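You operate a simulated robot arm through the tools that you are given. There is no shell and no other tool.

You run a simulated robot arm. Do the job below in one go: nothing can be reset, and whatever is moved stays where it is left.

## Task
Fill the empty nest with the waiting block of lowest REST and pull to the job card's loads.
Fine: hands clear of the nests; use the white key, let each pull end and switch off. Set down upright: what you pick out.

The check looks at the end state, three seconds after you hand in, the way a careful person would. Anything else that was tipped, shoved, dropped, spilled or broken makes it a failure.

## Robot
A 7-joint arm with a two-finger parallel gripper, fixed in place. Base frame: the origin is at the foot of the arm, x ahead of it, y to its left, z up; the work surface is at about z = 805. Units: mm, rad, N and s.
With the tool pointing down near the work surface it reaches from about 320 to 720 mm from the base axis. Its first joint turns from -2.496 to 2.496 rad. Payload 3 kg.
Tool frame: the origin (TCP) lies between the finger pads and is the grasp point; the fingertips stand 30 mm ahead of it; z points along the fingers, y is the line along which they close. Largest opening 110 mm; finger width 20, thickness 10; the body of the gripper, 48 by 112 mm, starts 55 mm behind the TCP.
Orientation is told as [roll, pitch, yaw] about the base's x, y, z axes, in that order, counted from this pose: with the fingers straight down and closing along the base's y, the tool's x points along the base's -x, its y along +y and its z along -z.

## Interface
- The arm moves only by the tool step_arm. Its argument "moves" is a list of rows, each an object of numbers (a shift or turn left out is 0, a gripper value left out holds the last): "ax", "ay", "az": the turn, a rotation vector about the tool's x, y, z in rad; "tx", "ty", "tz": the shift along the tool's x, y, z in m; "grip": the gripper command, from -1 (shut) to 1 (fully open), values between in proportion. In form: [{"ax": .., "ay": .., "az": .., "tx": .., "ty": .., "tz": .., "grip": ..}, ...]. A call has 1 to 20 rows; each row is the pose to reach, as a shift and turn from the pose commanded when the call began, along the tool's axes at that moment. Each row takes 0.2 s and may step no farther than 50 mm and 0.15 rad from the row before; otherwise, or with a gripper value out of range, the whole call is refused. Where a pose cannot be reached the arm comes as near as it can. A force on the tool above 70 N (or 10 N above the force at the start of the call, whichever is more), or a blocked arm, ends the call early, and 0.2 s more pass. The fingers move at their own pace (about 108 mm/s each) and stop on an object; they squeeze with about 39 N. The grip force told is the motor's: it shows also when the fingers shut on nothing. Time passes only in rows, and 0.2 s behind the last, so rows that repeat a pose let the fingers close. It gives the time, the measured TCP pose, the force on the tool (base axes), the opening and the grip force at its end, in the units of the frame above (readings bear some noise), with the torque about the TCP (base axes, N m) and any sound that the robot's microphone picked up.
- Cameras (640 x 400 px; columns grow to the right, rows downward): "scene" is fixed at [48.5, 650.9, 1561.1]; the picture's right is [-0.92, -0.40, 0.00], its down [-0.18, 0.41, -0.90] and it looks along [0.36, -0.82, -0.44] (base axes); focal length 361 px, centre (320, 200). "wrist" rides on the gripper at [73, 17, -103] in the tool frame; the picture's right is [-0.23, 0.97, 0.00], its down [-0.76, -0.18, -0.62] and it looks along [-0.61, -0.14, 0.78] (tool axes); focal length 222 px, centre (320, 200). There is no depth. A picture from a camera that has moved, and an enlarged one, comes with that camera's place and axes in the base frame and with its lens.
- grab_frame(camera): a new picture of that camera. The clock stands still meanwhile.
- move_column(by): slides the trunk up (or, below 0, down) by that many mm; the arm rides with it, the base frame stays. It gives what a move gives, with no picture.
- zoom(camera, box): a new picture of the part [left, top, right, bottom] of that camera's present view, enlarged. The clock stands still meanwhile.
- hand_in(): hands the job in; it is judged then, once.

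Nothing tells you positions but the pictures and the camera data. Unless the task says otherwise, let go and move clear before handing in.

The tools are called after "Emit:" as name(argument=value, ...) on one line, values as JSON. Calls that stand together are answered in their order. step_arm: Moves the arm, as the interface text tells. Its arguments: {"type":"object","properties":{"moves":{"type":"array","items":{"type":"object","properties":{"ax":{"type":"number"},"ay":{"type":"number"},"az":{"type":"number"},"tx":{"type":"number"},"ty":{"type":"number"},"tz":{"type":"number"},"grip":{"type":"number"}}}}},"required":["moves"]} The other tools are called the same way: move_column (by) slides the trunk up or down; grab_frame (camera) takes a picture; zoom (camera, box) takes an enlarged picture of a part of a camera's view; hand_in () hands the job in.

At the start:

```text
clock: 0.0
ee_pos: [707.0, -279.0, 1216.3]
ee_rot: [-0.001, 0.001, -0.003]
contact_force: [0.6, 0.8, 0.4]
moment: [0.02, 0.0, 0.0]
finger_gap: 109.9
grasp_force: 0.0
trunk travel left (down, up): [-800.0, 90.0]
```

scene: 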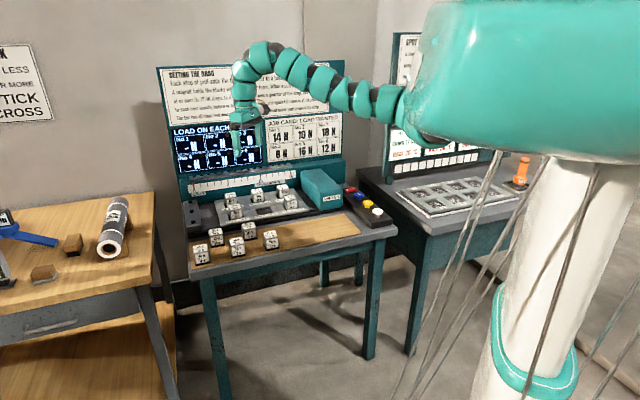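
wrist: 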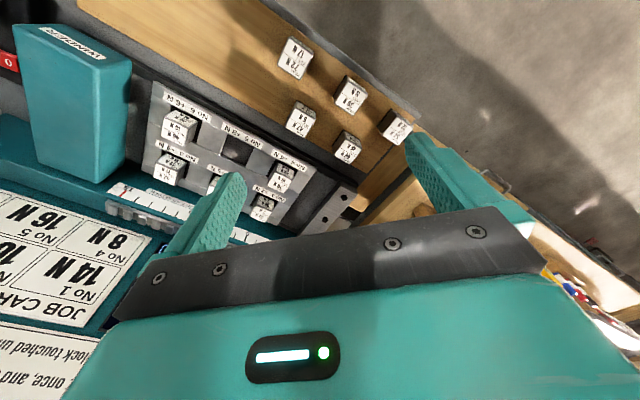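

I see a test bench with six nests (one seems empty), five waiting blocks on a wooden strip, a panel with coloured keys and instruction cards. I'll zoom in to read everything before moving.

Emit:
zoom(camera="scene", box=[150, 60, 350, 185])

Emit:
zoom(camera="scene", box=[170, 170, 400, 290])

Emit:
zoom(camera="scene", box=[155, 60, 255, 122])

Emit:
zoom(camera="scene", box=[255, 60, 355, 172])

Emit:
zoom(camera="wrist", box=[100, 0, 420, 220])

```text
3.20 times, centred on (250, 122) of scene
camera zoom: at [48.5, 650.9, 1561.1], right [-0.92, -0.4, 0.0], down [-0.18, 0.41, -0.9], along [0.36, -0.82, -0.44], focal length 1157 px, centre (544, 448)
```

zoom: 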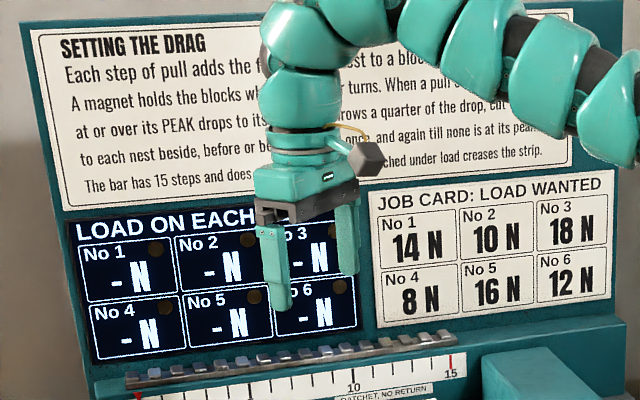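

```text
2.78 times, centred on (285, 230) of scene
camera zoom: at [48.5, 650.9, 1561.1], right [-0.92, -0.4, 0.0], down [-0.18, 0.41, -0.9], along [0.36, -0.82, -0.44], focal length 1006 px, centre (417, 116)
```

zoom: 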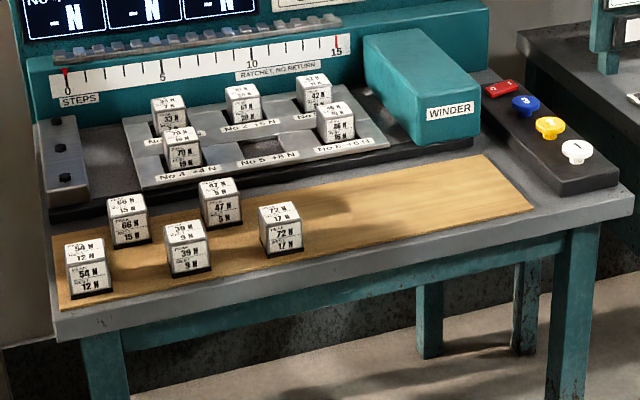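

```text
6.40 times, centred on (205, 91) of scene
camera zoom: at [48.5, 650.9, 1561.1], right [-0.92, -0.4, 0.0], down [-0.18, 0.41, -0.9], along [0.36, -0.82, -0.44], focal length 2313 px, centre (1056, 898)
```

zoom: 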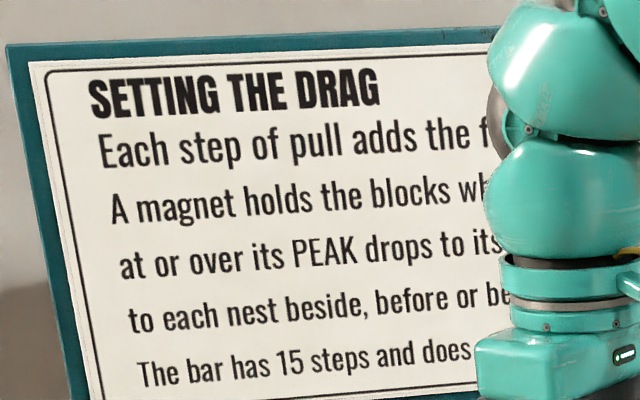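

```text
3.57 times, centred on (305, 116) of scene
camera zoom: at [48.5, 650.9, 1561.1], right [-0.92, -0.4, 0.0], down [-0.18, 0.41, -0.9], along [0.36, -0.82, -0.44], focal length 1291 px, centre (374, 500)
```

zoom: 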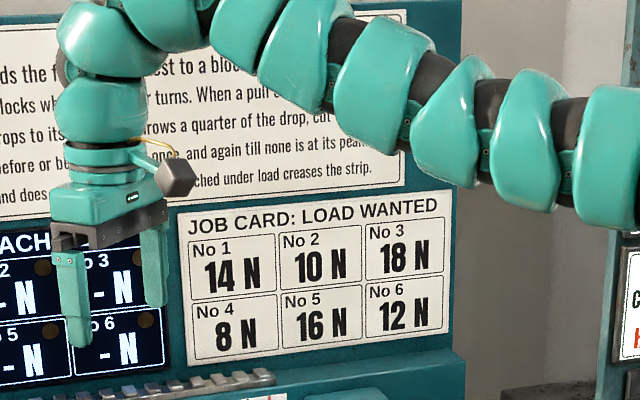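

```text
1.82 times, centred on (260, 110) of wrist
camera zoom: at [635.0, -262.0, 1319.3], right [0.23, 0.97, 0.0], down [0.76, -0.18, 0.62], along [0.61, -0.14, -0.78], focal length 404 px, centre (429, 364)
```

zoom: 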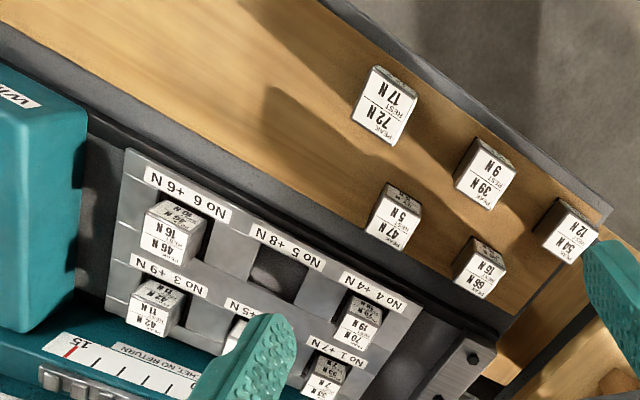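

The arm hides part of the instruction sheet, so I'll pull it back toward the base at the same height, well clear of the bench, and then read the rest.

Emit:
step_arm(moves=[{"tx": 0.04}, {"tx": 0.08}, {"tx": 0.12}, {"tx": 0.16}, {"tx": 0.2}, {"tx": 0.24}, {"tx": 0.28}, {"tx": 0.3}])

Emit:
grab_frame(camera="scene")

Emit:
grab_frame(camera="wrist")

```text
clock: 1.8
ee_pos: [664.7, -339.3, 1250.9]
ee_rot: [0.002, -0.001, 0.0]
contact_force: [-0.3, -0.6, -0.2]
moment: [-0.03, 0.03, -0.01]
finger_gap: 109.9
grasp_force: 0.1
out of reach, approached as far as the arm can: row 1, 2, 3, 4, 5, 6, 7, 8
trunk travel left (down, up): [-800.0, 90.0]
```

```text
taken
```

scene: 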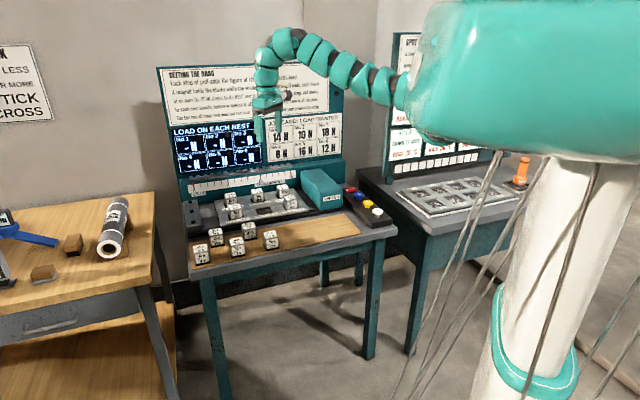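

```text
taken
camera wrist: at [591.8, -322.9, 1353.7], right [0.23, 0.97, 0.0], down [0.76, -0.18, 0.62], along [0.61, -0.14, -0.78], focal length 222 px, centre (320, 200)
```

wrist: 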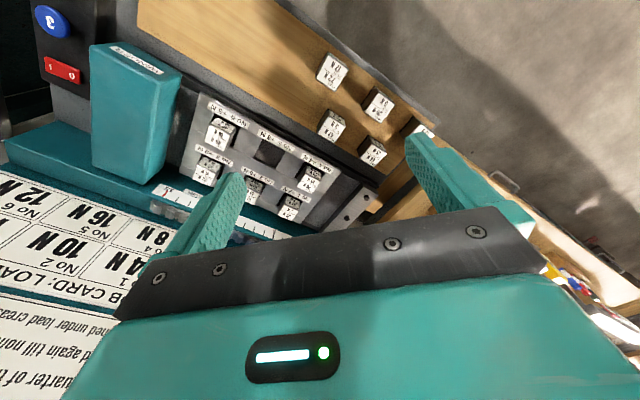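

The arm only shifted a little because it is at the edge of its range, but more of the sheet is now visible. I'll zoom in on it, the other signs and the bench.

Emit:
zoom(camera="scene", box=[155, 62, 260, 125])

Emit:
zoom(camera="scene", box=[240, 62, 345, 125])

Emit:
zoom(camera="wrist", box=[150, 0, 420, 230])

Emit:
zoom(camera="wrist", box=[0, 160, 160, 400])

Emit:
zoom(camera="scene", box=[180, 220, 290, 275])

Emit:
zoom(camera="scene", box=[180, 165, 310, 225])

Emit:
zoom(camera="scene", box=[290, 160, 410, 235])

```text
6.10 times, centred on (208, 94) of scene
camera zoom: at [48.5, 650.9, 1561.1], right [-0.92, -0.4, 0.0], down [-0.18, 0.41, -0.9], along [0.36, -0.82, -0.44], focal length 2203 px, centre (1006, 849)
```

zoom: 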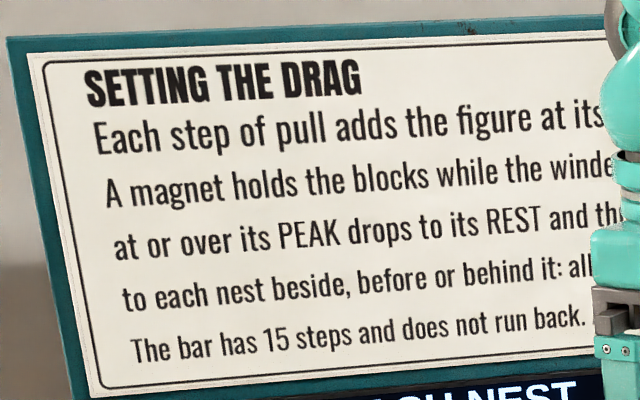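

```text
6.10 times, centred on (292, 94) of scene
camera zoom: at [48.5, 650.9, 1561.1], right [-0.92, -0.4, 0.0], down [-0.18, 0.41, -0.9], along [0.36, -0.82, -0.44], focal length 2203 px, centre (488, 849)
```

zoom: 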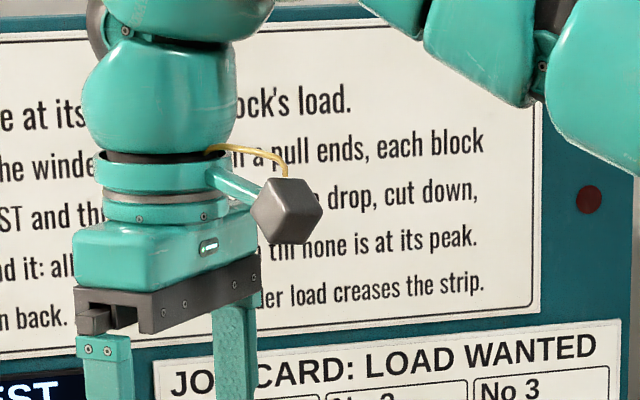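

```text
1.74 times, centred on (285, 115) of wrist
camera zoom: at [591.8, -322.9, 1353.7], right [0.23, 0.97, 0.0], down [0.76, -0.18, 0.62], along [0.61, -0.14, -0.78], focal length 386 px, centre (381, 348)
```

zoom: 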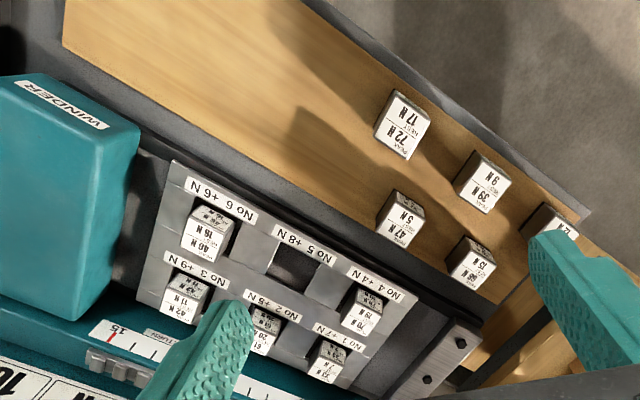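

```text
1.67 times, centred on (80, 280) of wrist
camera zoom: at [591.8, -322.9, 1353.7], right [0.23, 0.97, 0.0], down [0.76, -0.18, 0.62], along [0.61, -0.14, -0.78], focal length 370 px, centre (720, 67)
```

zoom: 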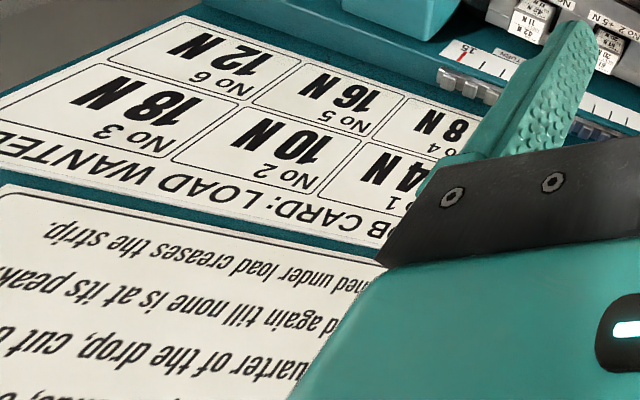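

```text
5.82 times, centred on (235, 248) of scene
camera zoom: at [48.5, 650.9, 1561.1], right [-0.92, -0.4, 0.0], down [-0.18, 0.41, -0.9], along [0.36, -0.82, -0.44], focal length 2103 px, centre (814, -76)
```

zoom: 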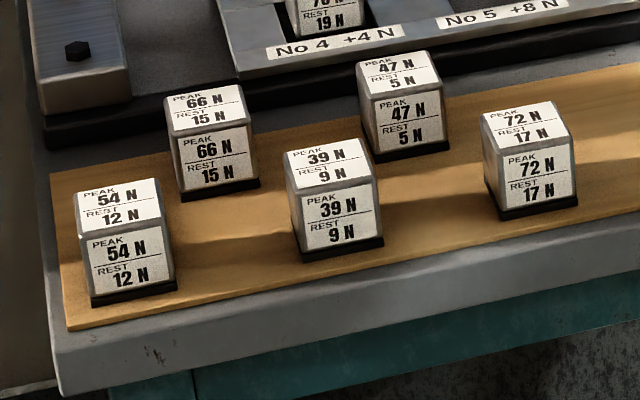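

```text
4.92 times, centred on (245, 195) of scene
camera zoom: at [48.5, 650.9, 1561.1], right [-0.92, -0.4, 0.0], down [-0.18, 0.41, -0.9], along [0.36, -0.82, -0.44], focal length 1779 px, centre (689, 225)
```

zoom: 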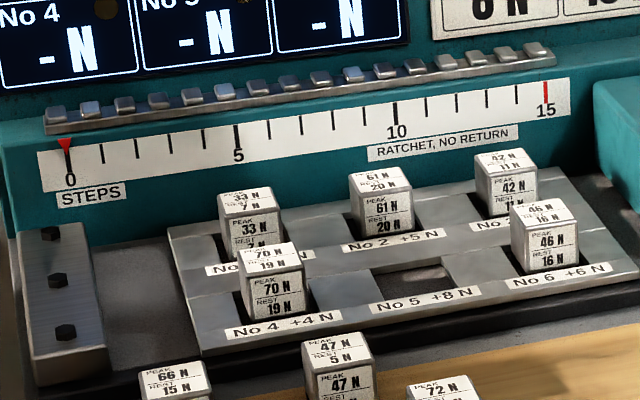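

```text
5.33 times, centred on (350, 198) of scene
camera zoom: at [48.5, 650.9, 1561.1], right [-0.92, -0.4, 0.0], down [-0.18, 0.41, -0.9], along [0.36, -0.82, -0.44], focal length 1928 px, centre (160, 213)
```

zoom: 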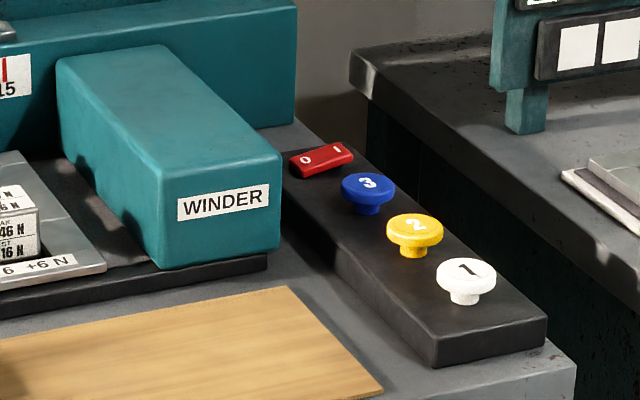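

I've now read the sheet. Each step adds the nest's figure, so two single steps give exactly the card's loads (14, 10, 18, 8, 16, 12) with no block reaching its PEAK. The lowest REST is the 47/5 block, which goes into nest No 5. The nests and keys look far out, so I'll lower the trunk carefully and see how far the arm reaches.

Emit:
move_column(by=-150)

Emit:
grab_frame(camera="scene")

Emit:
grab_frame(camera="wrist")

```text
clock: 3.5
ee_pos: [664.3, -340.6, 1101.2]
ee_rot: [0.0, -0.002, -0.002]
contact_force: [-0.3, -0.3, -0.2]
moment: [0.02, 0.0, -0.01]
finger_gap: 110.0
grasp_force: 0.1
trunk travel left (down, up): [-650.0, 240.0]
```

```text
taken
```

scene: 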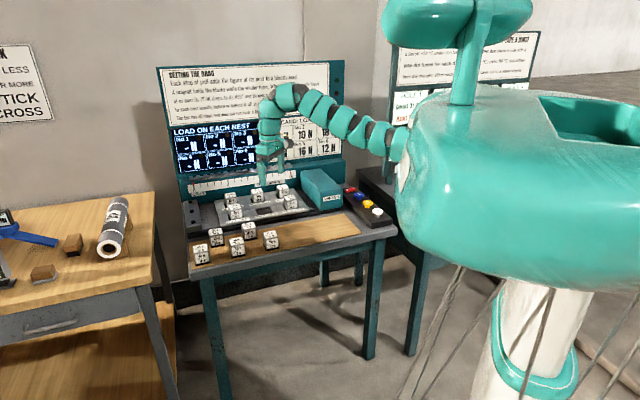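

```text
taken
camera wrist: at [591.4, -322.7, 1204.0], right [0.23, 0.97, 0.0], down [0.76, -0.18, 0.62], along [0.61, -0.14, -0.78], focal length 222 px, centre (320, 200)
```

wrist: 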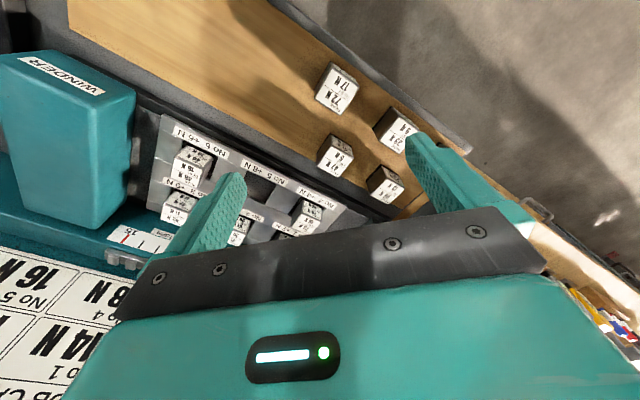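

The trunk is down 150 mm and the whole sheet should now be readable. I'll confirm its wording.

Emit:
zoom(camera="scene", box=[155, 62, 345, 125])

Emit:
zoom(camera="scene", box=[240, 62, 345, 125])

Emit:
zoom(camera="scene", box=[165, 110, 275, 175])

Emit:
zoom(camera="scene", box=[0, 40, 60, 125])

```text
3.37 times, centred on (250, 94) of scene
camera zoom: at [48.5, 650.9, 1561.1], right [-0.92, -0.4, 0.0], down [-0.18, 0.41, -0.9], along [0.36, -0.82, -0.44], focal length 1218 px, centre (556, 559)
```

zoom: 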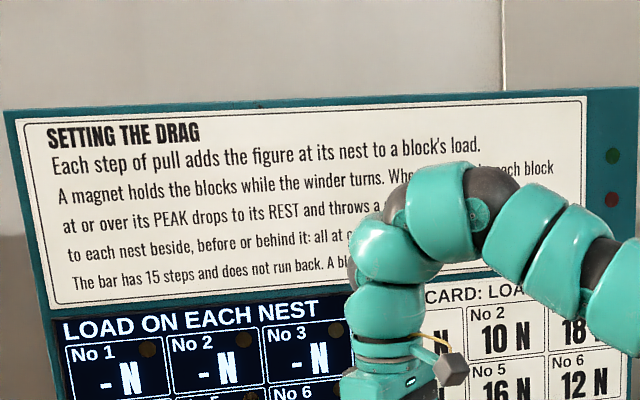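

```text
6.10 times, centred on (292, 94) of scene
camera zoom: at [48.5, 650.9, 1561.1], right [-0.92, -0.4, 0.0], down [-0.18, 0.41, -0.9], along [0.36, -0.82, -0.44], focal length 2203 px, centre (488, 849)
```

zoom: 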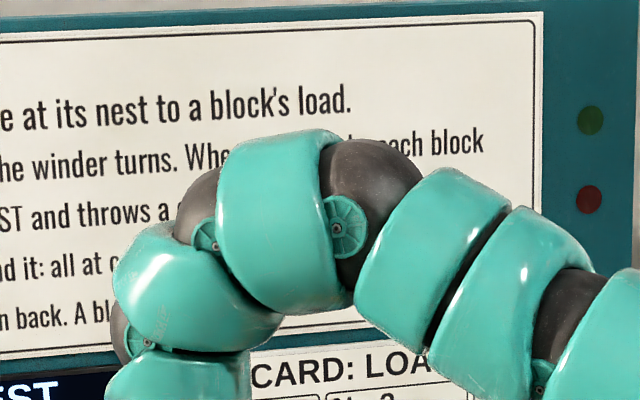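

```text
5.82 times, centred on (220, 142) of scene
camera zoom: at [48.5, 650.9, 1561.1], right [-0.92, -0.4, 0.0], down [-0.18, 0.41, -0.9], along [0.36, -0.82, -0.44], focal length 2103 px, centre (902, 534)
```

zoom: 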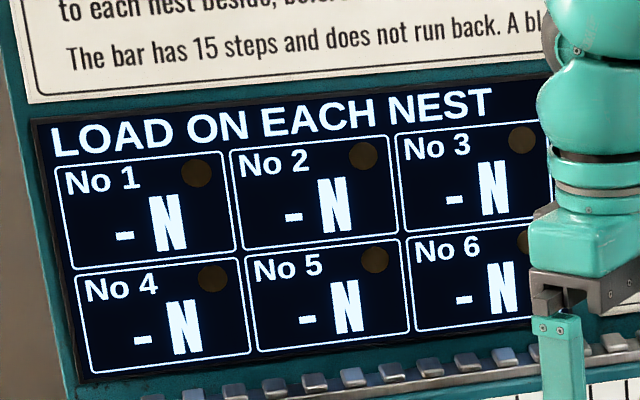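

```text
4.71 times, centred on (30, 82) of scene
camera zoom: at [48.5, 650.9, 1561.1], right [-0.92, -0.4, 0.0], down [-0.18, 0.41, -0.9], along [0.36, -0.82, -0.44], focal length 1701 px, centre (1685, 753)
```

zoom: 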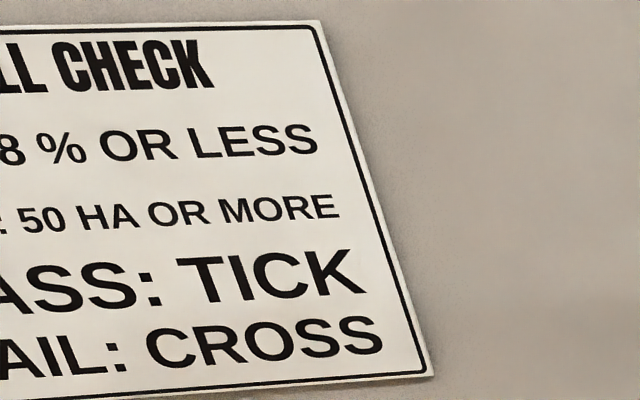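

Two white-key pulls will give the card's loads, with the 47/5 block placed in No 5 first. The bench lies at about 45° to the base axes, so I'll turn the tool in line with it, staying high above everything.

Emit:
step_arm(moves=[{"az": 0.13}, {"az": 0.26}, {"az": 0.39}, {"az": 0.52}, {"az": 0.65}, {"az": 0.785}, {"az": 0.785}])

Emit:
grab_frame(camera="wrist")

```text
clock: 5.2
ee_pos: [664.0, -340.7, 1101.8]
ee_rot: [0.002, -0.002, -0.789]
contact_force: [-0.5, 0.2, -0.4]
moment: [0.01, 0.0, 0.01]
finger_gap: 109.9
grasp_force: 0.1
trunk travel left (down, up): [-650.0, 240.0]
```

```text
taken
camera wrist: at [624.9, -276.2, 1203.6], right [0.85, 0.53, 0.0], down [0.41, -0.67, 0.62], along [0.33, -0.53, -0.78], focal length 222 px, centre (320, 200)
```

wrist: 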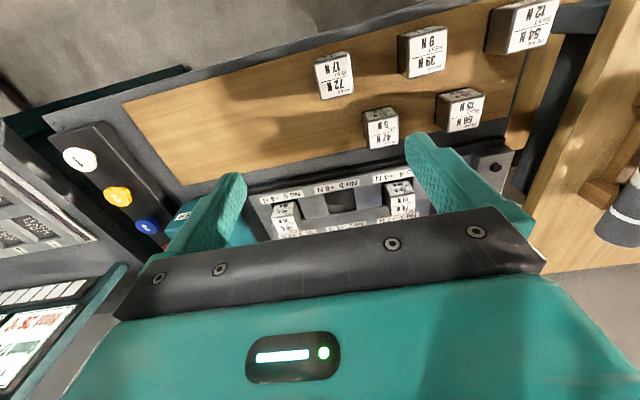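

The tool is now lined up with the bench. Next I'll check how far the arm can reach toward the nests at this safe height.

Emit:
step_arm(moves=[{"tx": -0.04}, {"tx": -0.08}, {"tx": -0.12}, {"tx": -0.16}, {"tx": -0.2}, {"tx": -0.2}])

Emit:
grab_frame(camera="wrist")

Emit:
grab_frame(camera="scene")

```text
clock: 6.5
ee_pos: [749.0, -425.3, 1099.1]
ee_rot: [0.001, -0.001, -0.788]
contact_force: [0.2, 0.4, -0.8]
moment: [0.03, -0.01, -0.02]
finger_gap: 109.7
grasp_force: 0.1
out of reach, approached as far as the arm can: row 4, 5, 6
trunk travel left (down, up): [-650.0, 240.0]
```

```text
taken
camera wrist: at [710.0, -361.8, 1202.4], right [0.85, 0.53, 0.0], down [0.41, -0.67, 0.62], along [0.33, -0.53, -0.78], focal length 222 px, centre (320, 200)
```

wrist: 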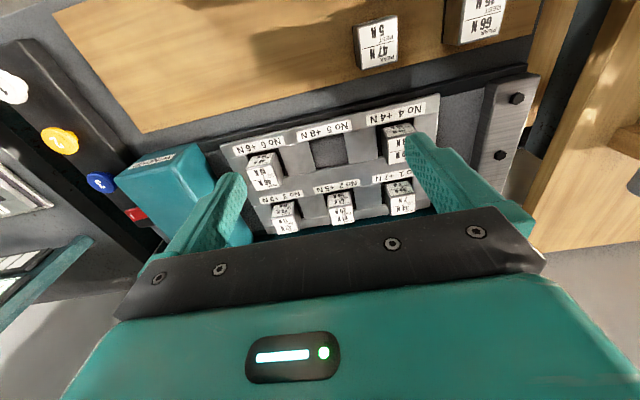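

```text
taken
```

scene: 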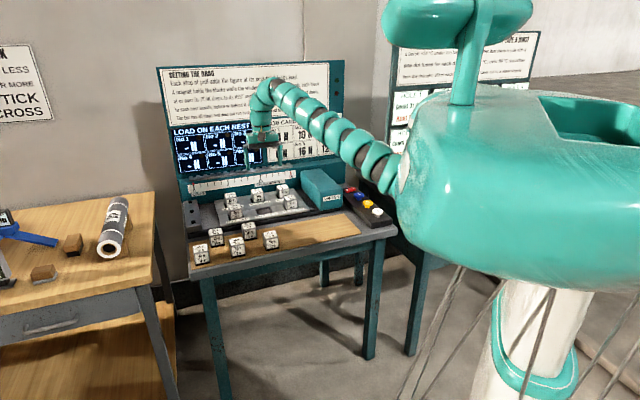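

The reach with the tool straight down ends at about 860 mm, so I'll need to lower the trunk further and tilt the tool outward. Here I'll take close-ups to measure the blocks and nests.

Emit:
zoom(camera="wrist", box=[200, 60, 440, 210])

Emit:
zoom(camera="wrist", box=[320, 0, 540, 100])

Emit:
zoom(camera="wrist", box=[0, 30, 240, 250])

Emit:
zoom(camera="scene", box=[215, 175, 305, 235])

```text
2.67 times, centred on (320, 135) of wrist
camera zoom: at [710.0, -361.8, 1202.4], right [0.85, 0.53, 0.0], down [0.41, -0.67, 0.62], along [0.33, -0.53, -0.78], focal length 592 px, centre (320, 373)
```

zoom: 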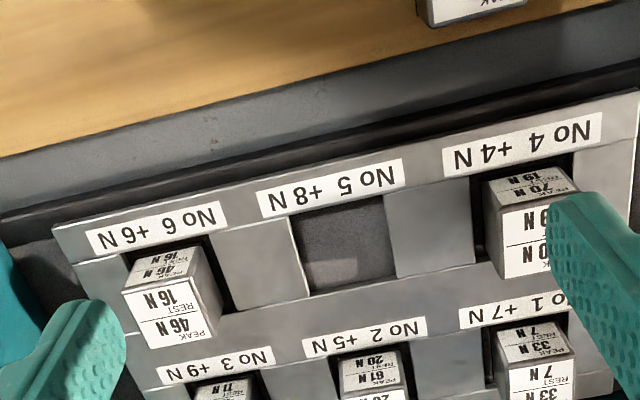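

```text
2.91 times, centred on (430, 50) of wrist
camera zoom: at [710.0, -361.8, 1202.4], right [0.85, 0.53, 0.0], down [0.41, -0.67, 0.62], along [0.33, -0.53, -0.78], focal length 646 px, centre (0, 636)
```

zoom: 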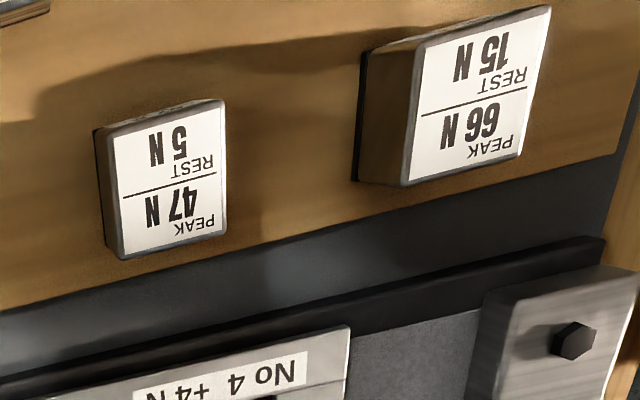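

```text
1.82 times, centred on (120, 140) of wrist
camera zoom: at [710.0, -361.8, 1202.4], right [0.85, 0.53, 0.0], down [0.41, -0.67, 0.62], along [0.33, -0.53, -0.78], focal length 404 px, centre (684, 309)
```

zoom: 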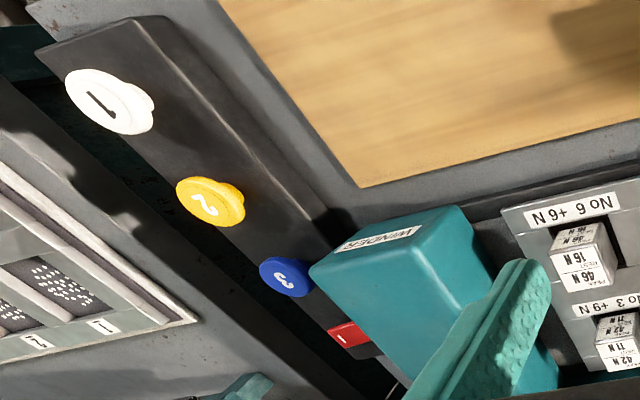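

```text
6.67 times, centred on (260, 205) of scene
camera zoom: at [48.5, 650.9, 1561.1], right [-0.92, -0.4, 0.0], down [-0.18, 0.41, -0.9], along [0.36, -0.82, -0.44], focal length 2410 px, centre (720, 167)
```

zoom: 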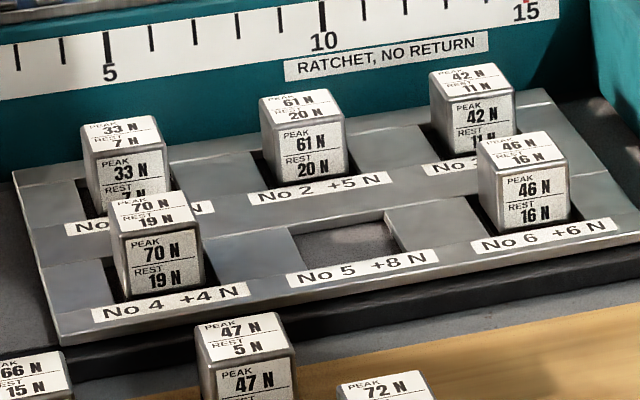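

The nest No 5 opening is about 65 mm square and centred near (826, -517). The 47/5 block is about 48 mm and centred near (786, -342). I'll tilt the tool outward by 30° to gain reach, still at this safe height, and look again.

Emit:
step_arm(moves=[{"ay": -0.13}, {"ay": -0.26}, {"ay": -0.39}, {"ay": -0.5236}, {"ay": -0.5236}])

Emit:
grab_frame(camera="scene")

Emit:
grab_frame(camera="wrist")

```text
clock: 7.8
ee_pos: [760.2, -416.1, 1106.1]
ee_rot: [-0.005, -0.508, -0.741]
contact_force: [0.0, -0.2, 0.5]
moment: [-0.02, 0.02, -0.02]
finger_gap: 109.8
grasp_force: 0.1
out of reach, approached as far as the arm can: row 4
trunk travel left (down, up): [-650.0, 240.0]
```

```text
taken
```

scene: 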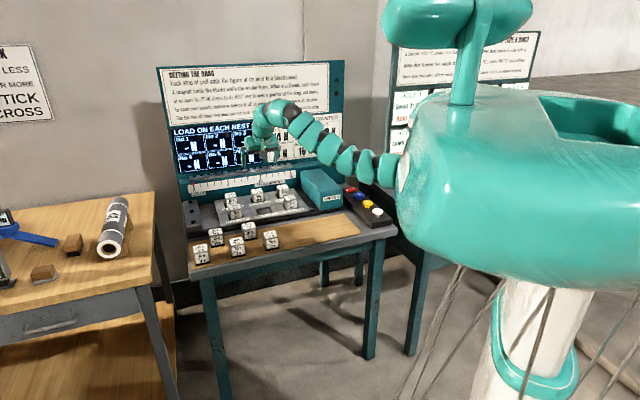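

```text
taken
camera wrist: at [688.1, -326.8, 1161.1], right [0.81, 0.58, 0.1], down [0.15, -0.37, 0.92], along [0.57, -0.72, -0.39], focal length 222 px, centre (320, 200)
```

wrist: 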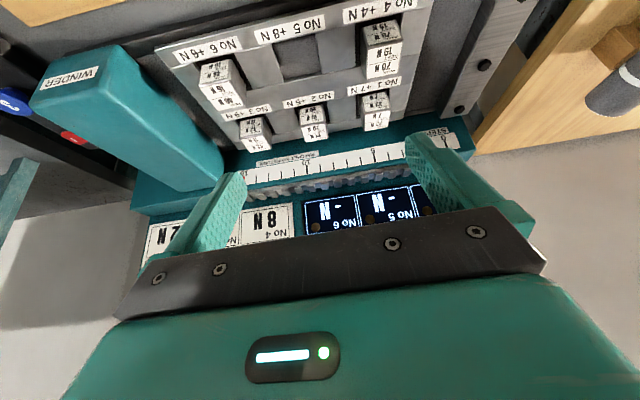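

The tilt worked, though the arm is cramped this high up. I'll go lower along the tool direction toward the air above nest No 5, staying well above the blocks, and check the reach there.

Emit:
step_arm(moves=[{"tz": 0.03, "ty": -0.005}, {"tz": 0.06, "ty": -0.01}, {"tz": 0.09, "ty": -0.015}, {"tz": 0.12, "ty": -0.02, "ax": 0.01, "ay": -0.007, "az": 0.019}, {"tz": 0.15, "ty": -0.025, "ax": 0.0214, "ay": -0.0156, "az": 0.0385}, {"tz": 0.166, "ty": -0.0276, "ax": 0.0214, "ay": -0.0156, "az": 0.0385}, {"tz": 0.166, "ty": -0.0276, "ax": 0.0214, "ay": -0.0156, "az": 0.0385}])

Emit:
grab_frame(camera="scene")

Emit:
grab_frame(camera="wrist")

```text
clock: 9.3
ee_pos: [789.5, -498.9, 955.2]
ee_rot: [0.004, -0.539, -0.832]
contact_force: [0.2, -0.7, -0.2]
moment: [0.02, -0.03, 0.0]
finger_gap: 109.9
grasp_force: 0.1
trunk travel left (down, up): [-650.0, 240.0]
```

```text
taken
```

scene: 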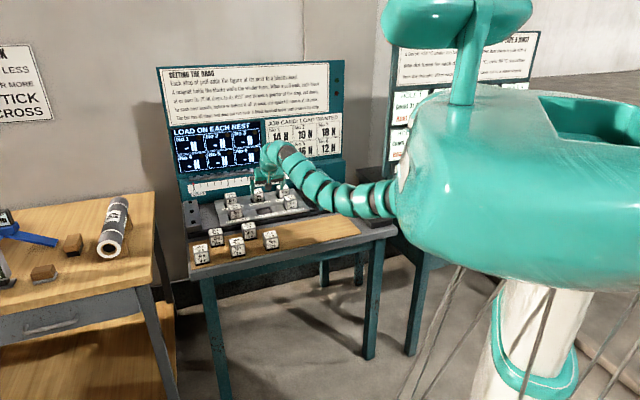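

```text
taken
camera wrist: at [724.0, -402.8, 1007.2], right [0.85, 0.51, 0.12], down [0.09, -0.37, 0.93], along [0.52, -0.78, -0.36], focal length 222 px, centre (320, 200)
```

wrist: 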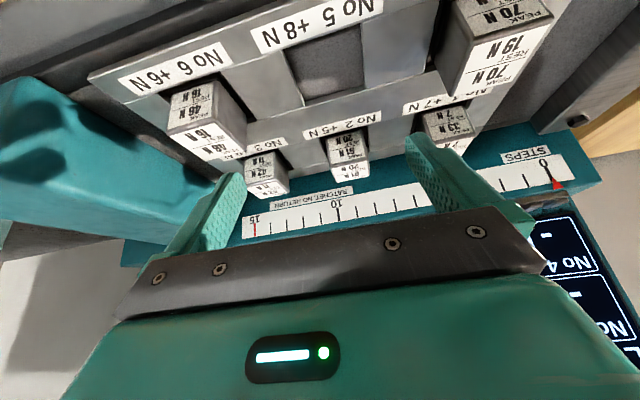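

The arm now reaches the air above nest No 5 comfortably. I'll look closely at the empty nest to judge its depth before moving over to the block.

Emit:
zoom(camera="wrist", box=[240, 0, 440, 125])

Emit:
zoom(camera="wrist", box=[100, 60, 300, 200])

Emit:
zoom(camera="scene", box=[235, 195, 285, 227])

```text
3.20 times, centred on (340, 62) of wrist
camera zoom: at [724.0, -402.8, 1007.2], right [0.85, 0.51, 0.12], down [0.09, -0.37, 0.93], along [0.52, -0.78, -0.36], focal length 711 px, centre (256, 640)
```

zoom: 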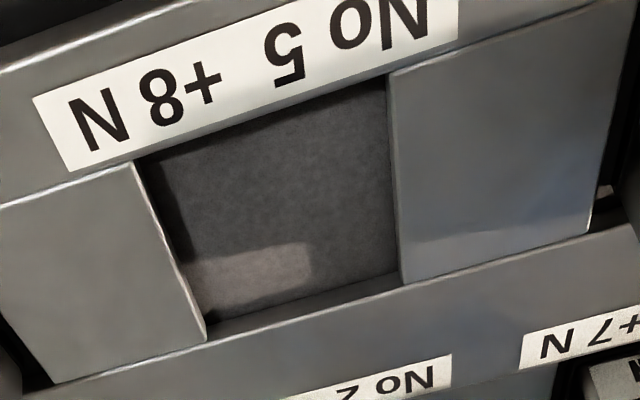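

```text
2.86 times, centred on (200, 130) of wrist
camera zoom: at [724.0, -402.8, 1007.2], right [0.85, 0.51, 0.12], down [0.09, -0.37, 0.93], along [0.52, -0.78, -0.36], focal length 635 px, centre (663, 400)
```

zoom: 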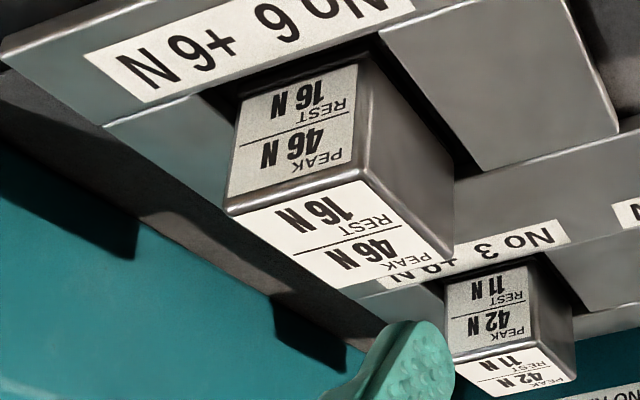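

```text
12.50 times, centred on (260, 211) of scene
camera zoom: at [48.5, 650.9, 1561.1], right [-0.92, -0.4, 0.0], down [-0.18, 0.41, -0.9], along [0.36, -0.82, -0.44], focal length 4518 px, centre (1070, 62)
```

zoom: 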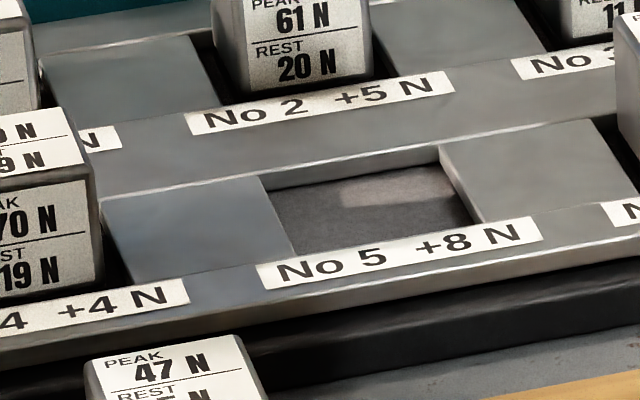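

The nest floor is only about 7 mm below its plate, whose top is at roughly z = 825, with the centre near (825, -515). I'll now move back over the waiting 47/5 block to a pre-grasp pose, about 80 mm back along the tool.

Emit:
step_arm(moves=[{"tx": 0.03, "ty": 0.017, "tz": -0.02, "grip": 0.45}, {"tx": 0.06, "ty": 0.034, "tz": -0.035, "ax": -0.008, "ay": 0.005, "az": -0.0134}, {"tx": 0.09, "ty": 0.051, "tz": -0.045, "ax": -0.016, "ay": 0.01, "az": -0.027}, {"tx": 0.12, "ty": 0.068, "tz": -0.05, "ax": -0.0241, "ay": 0.0156, "az": -0.0403}, {"tx": 0.145, "ty": 0.088, "tz": -0.053, "ax": -0.0241, "ay": 0.0156, "az": -0.0403}, {"tx": 0.1605, "ty": 0.1009, "tz": -0.0538, "ax": -0.0241, "ay": 0.0156, "az": -0.0403}, {"tx": 0.1605, "ty": 0.1009, "tz": -0.0538, "ax": -0.0241, "ay": 0.0156, "az": -0.0403}])

Emit:
grab_frame(camera="wrist")

Emit:
grab_frame(camera="scene")

```text
clock: 10.9
ee_pos: [749.6, -312.8, 921.1]
ee_rot: [0.003, -0.526, -0.786]
contact_force: [0.1, -0.2, 0.2]
moment: [0.05, -0.02, 0.0]
finger_gap: 79.7
grasp_force: 0.1
trunk travel left (down, up): [-650.0, 240.0]
```

```text
taken
camera wrist: at [681.6, -218.7, 974.5], right [0.83, 0.55, 0.12], down [0.12, -0.37, 0.92], along [0.55, -0.75, -0.37], focal length 222 px, centre (320, 200)
```

wrist: 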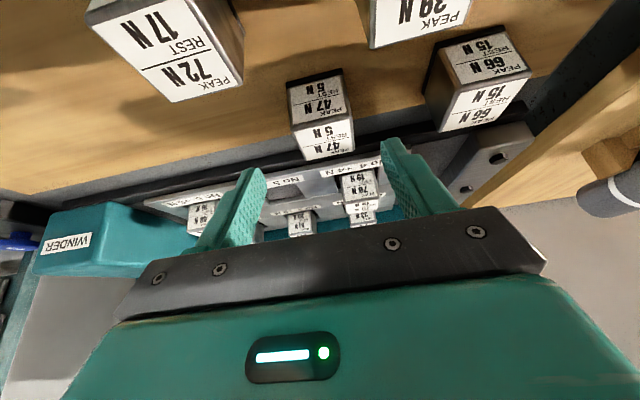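

```text
taken
```

scene: 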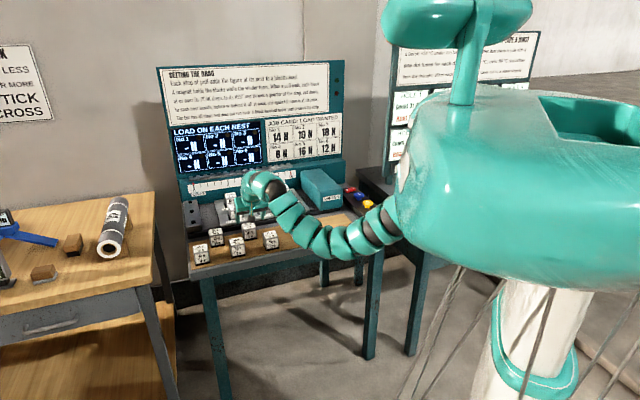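

The 47/5 block is straight ahead between the fingers. I'll zoom in for exact corners before the final approach.

Emit:
zoom(camera="wrist", box=[250, 50, 410, 170])

Emit:
zoom(camera="scene", box=[215, 180, 315, 260])

```text
3.33 times, centred on (330, 110) of wrist
camera zoom: at [681.6, -218.7, 974.5], right [0.83, 0.55, 0.12], down [0.12, -0.37, 0.92], along [0.55, -0.75, -0.37], focal length 740 px, centre (287, 500)
```

zoom: 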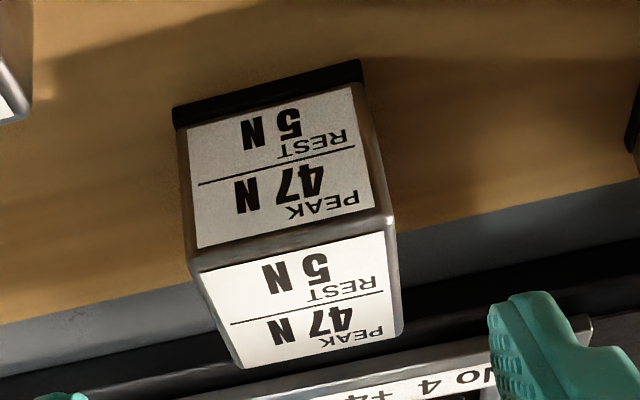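

```text
5.00 times, centred on (265, 220) of scene
camera zoom: at [48.5, 650.9, 1561.1], right [-0.92, -0.4, 0.0], down [-0.18, 0.41, -0.9], along [0.36, -0.82, -0.44], focal length 1807 px, centre (595, 100)
```

zoom: 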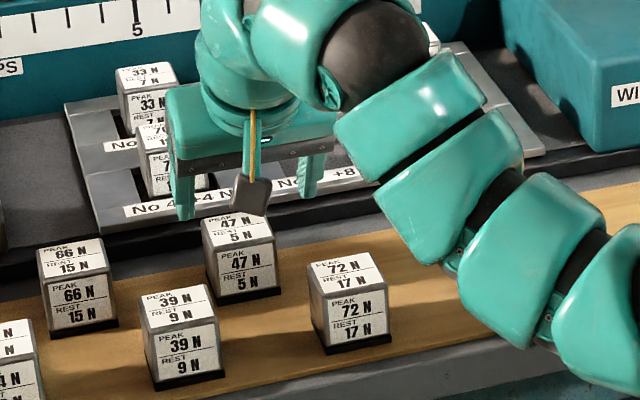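

The block's centre is near (786, -343) with its top at about z = 855. I'll correct about 4 mm sideways and advance most of the way, then check before closing.

Emit:
step_arm(moves=[{"ty": 0.004, "tz": 0.015}, {"ty": 0.004, "tz": 0.03}, {"ty": 0.004, "tz": 0.045}, {"ty": 0.004, "tz": 0.055}, {"ty": 0.004, "tz": 0.055}])

Emit:
grab_frame(camera="wrist")

Emit:
zoom(camera="scene", box=[190, 180, 350, 290])

```text
clock: 12.2
ee_pos: [774.4, -326.9, 872.9]
ee_rot: [0.004, -0.526, -0.785]
contact_force: [0.1, -0.9, -0.1]
moment: [0.02, -0.01, -0.02]
finger_gap: 79.8
grasp_force: 0.0
trunk travel left (down, up): [-650.0, 240.0]
```

```text
taken
camera wrist: at [704.8, -233.9, 926.4], right [0.83, 0.55, 0.12], down [0.12, -0.37, 0.92], along [0.55, -0.75, -0.37], focal length 222 px, centre (320, 200)
```

wrist: 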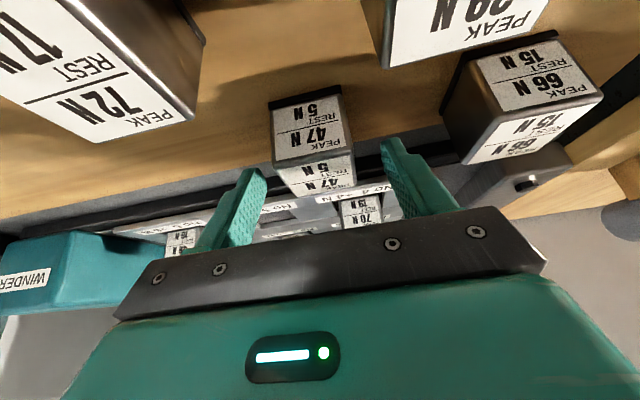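

```text
3.64 times, centred on (270, 235) of scene
camera zoom: at [48.5, 650.9, 1561.1], right [-0.92, -0.4, 0.0], down [-0.18, 0.41, -0.9], along [0.36, -0.82, -0.44], focal length 1314 px, centre (502, 73)
```

zoom: 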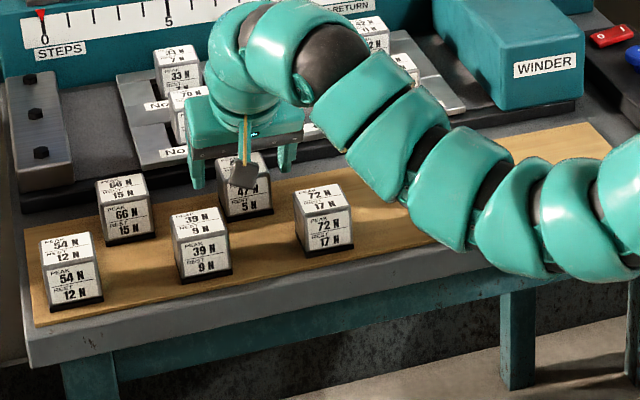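

Approach is going cleanly. One more zoom to check the lateral centring.

Emit:
zoom(camera="wrist", box=[220, 70, 420, 220])

```text
2.67 times, centred on (320, 145) of wrist
camera zoom: at [704.8, -233.9, 926.4], right [0.83, 0.55, 0.12], down [0.12, -0.37, 0.92], along [0.55, -0.75, -0.37], focal length 592 px, centre (320, 347)
```

zoom: 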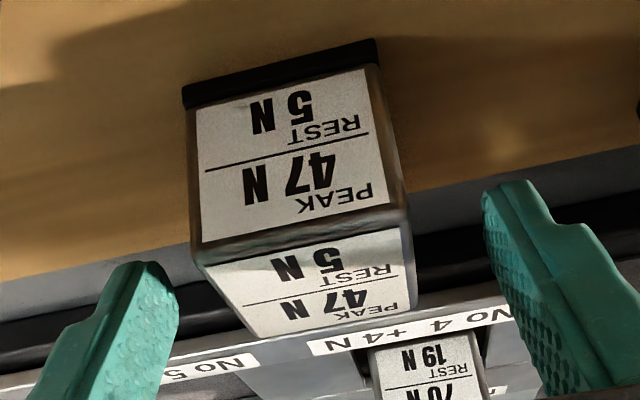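

The block sits 2 mm off centre, so I'll correct that, advance the last 27 mm along the fingers and close on it.

Emit:
step_arm(moves=[{"ty": -0.002, "tz": 0.01}, {"ty": -0.002, "tz": 0.02}, {"ty": -0.002, "tz": 0.0275}, {"ty": -0.002, "tz": 0.0275}])

Emit:
grab_frame(camera="wrist")

Emit:
zoom(camera="scene", box=[190, 180, 350, 290])

```text
clock: 13.2
ee_pos: [781.3, -337.8, 848.7]
ee_rot: [0.004, -0.525, -0.785]
contact_force: [-0.2, 0.8, 1.2]
moment: [0.01, 0.02, -0.03]
finger_gap: 79.8
grasp_force: 0.0
trunk travel left (down, up): [-650.0, 240.0]
```

```text
taken
camera wrist: at [712.7, -245.5, 902.5], right [0.83, 0.55, 0.12], down [0.12, -0.37, 0.92], along [0.55, -0.75, -0.37], focal length 222 px, centre (320, 200)
```

wrist: 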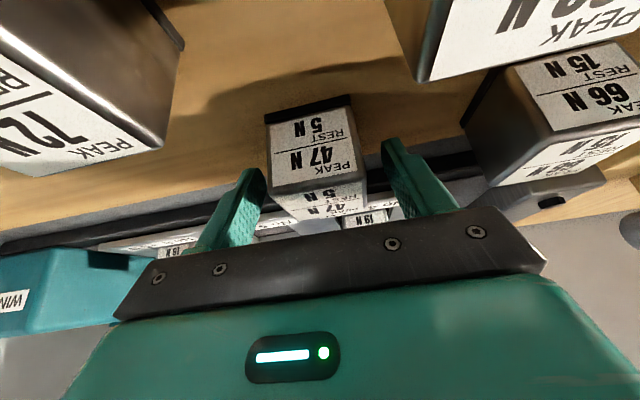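

```text
3.64 times, centred on (270, 235) of scene
camera zoom: at [48.5, 650.9, 1561.1], right [-0.92, -0.4, 0.0], down [-0.18, 0.41, -0.9], along [0.36, -0.82, -0.44], focal length 1314 px, centre (502, 73)
```

zoom: 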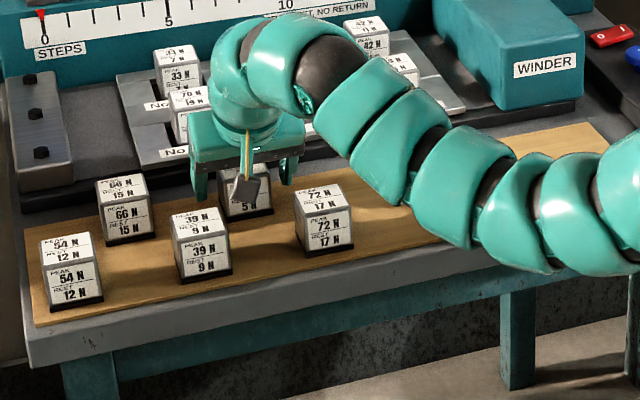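

The fingers straddle the block as planned. I'll close the gripper now.

Emit:
step_arm(moves=[{"grip": -1}, {"grip": -1}, {"grip": -1}])

Emit:
grab_frame(camera="wrist")

```text
clock: 13.9
ee_pos: [781.7, -338.4, 848.4]
ee_rot: [0.002, -0.526, -0.785]
contact_force: [1.5, 0.5, -0.1]
moment: [-0.2, -0.05, 0.05]
finger_gap: 49.8
grasp_force: 39.1
trunk travel left (down, up): [-650.0, 240.0]
```

```text
taken
camera wrist: at [712.8, -245.3, 902.5], right [0.83, 0.55, 0.12], down [0.12, -0.37, 0.92], along [0.55, -0.75, -0.37], focal length 222 px, centre (320, 200)
```

wrist: 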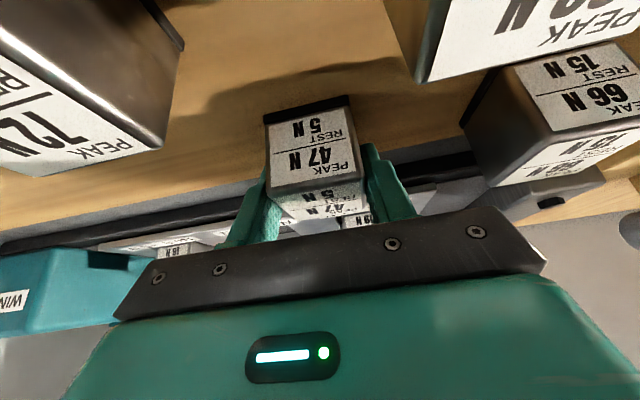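

The gripper holds the block, with the opening at 49.8 mm and a force of 39 N. I'll lift it straight up 90 mm.

Emit:
step_arm(moves=[{"tx": -0.005, "tz": -0.00865}, {"tx": -0.0125, "tz": -0.0216}, {"tx": -0.0226, "tz": -0.0389}, {"tx": -0.0326, "tz": -0.0562}, {"tx": -0.0402, "tz": -0.0692}, {"tx": -0.0452, "tz": -0.0778}, {"tx": -0.0452, "tz": -0.0778}])

Emit:
grab_frame(camera="wrist")

Emit:
grab_frame(camera="scene")

```text
clock: 15.6
ee_pos: [784.2, -337.6, 938.9]
ee_rot: [0.002, -0.525, -0.785]
contact_force: [-0.1, -0.3, -4.3]
moment: [-0.01, -0.03, -0.03]
finger_gap: 49.8
grasp_force: 38.5
trunk travel left (down, up): [-650.0, 240.0]
```

```text
taken
camera wrist: at [714.1, -244.9, 992.4], right [0.83, 0.55, 0.12], down [0.12, -0.37, 0.92], along [0.55, -0.75, -0.37], focal length 222 px, centre (320, 200)
```

wrist: 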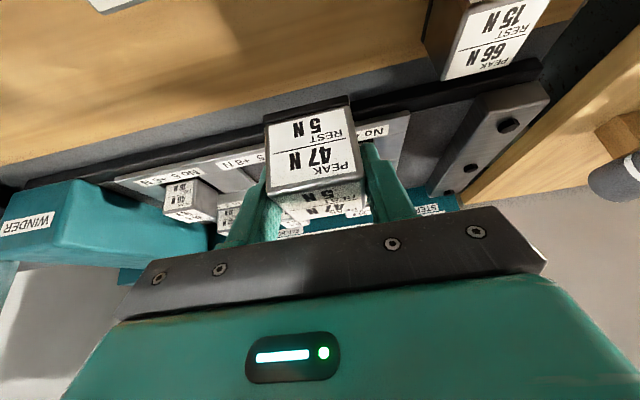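

```text
taken
```

scene: 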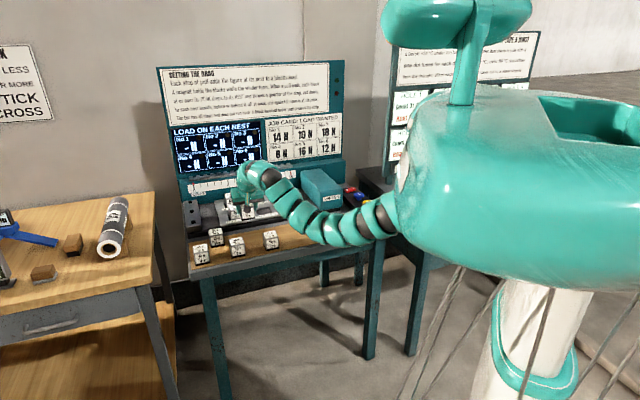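

The block is lifted, weighing about 4.3 N. I'll carry it level to above nest No 5 with its bottom about 25 mm above the tops of the seated blocks.

Emit:
step_arm(moves=[{"tx": -0.01, "ty": -0.0076, "tz": 0.0057}, {"tx": -0.03, "ty": -0.0227, "tz": 0.0171}, {"tx": -0.052, "ty": -0.0393, "tz": 0.0297}, {"tx": -0.074, "ty": -0.056, "tz": 0.0423}, {"tx": -0.096, "ty": -0.0726, "tz": 0.0548}, {"tx": -0.115, "ty": -0.087, "tz": 0.0657}, {"tx": -0.1278, "ty": -0.0967, "tz": 0.073}, {"tx": -0.1278, "ty": -0.0967, "tz": 0.073}])

Emit:
grab_frame(camera="wrist")

Emit:
grab_frame(camera="scene")

```text
clock: 17.4
ee_pos: [818.1, -512.5, 940.0]
ee_rot: [0.004, -0.527, -0.786]
contact_force: [-0.4, 0.0, -4.2]
moment: [0.02, 0.02, -0.01]
finger_gap: 49.9
grasp_force: 38.5
trunk travel left (down, up): [-650.0, 240.0]
```

```text
taken
camera wrist: at [749.3, -419.1, 992.5], right [0.83, 0.55, 0.12], down [0.12, -0.37, 0.92], along [0.55, -0.75, -0.37], focal length 222 px, centre (320, 200)
```

wrist: 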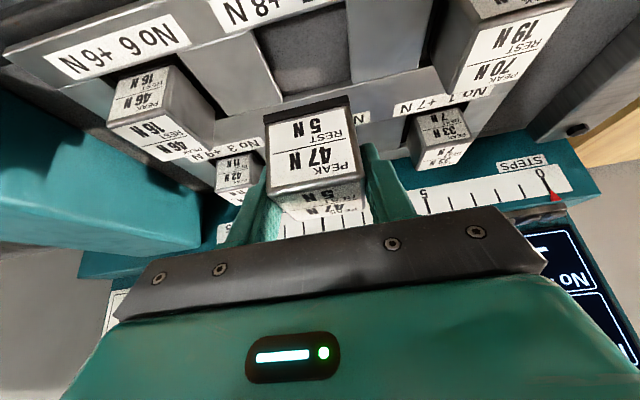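

```text
taken
```

scene: 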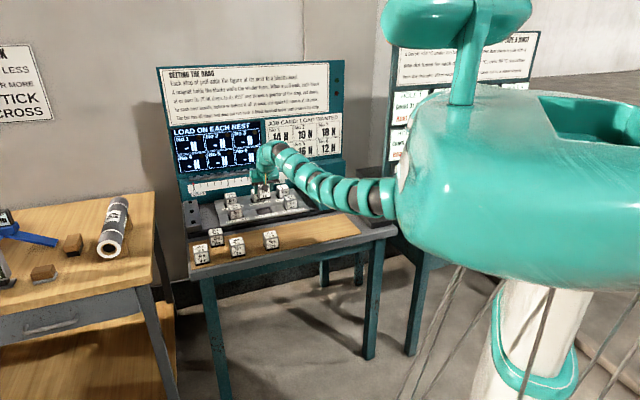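

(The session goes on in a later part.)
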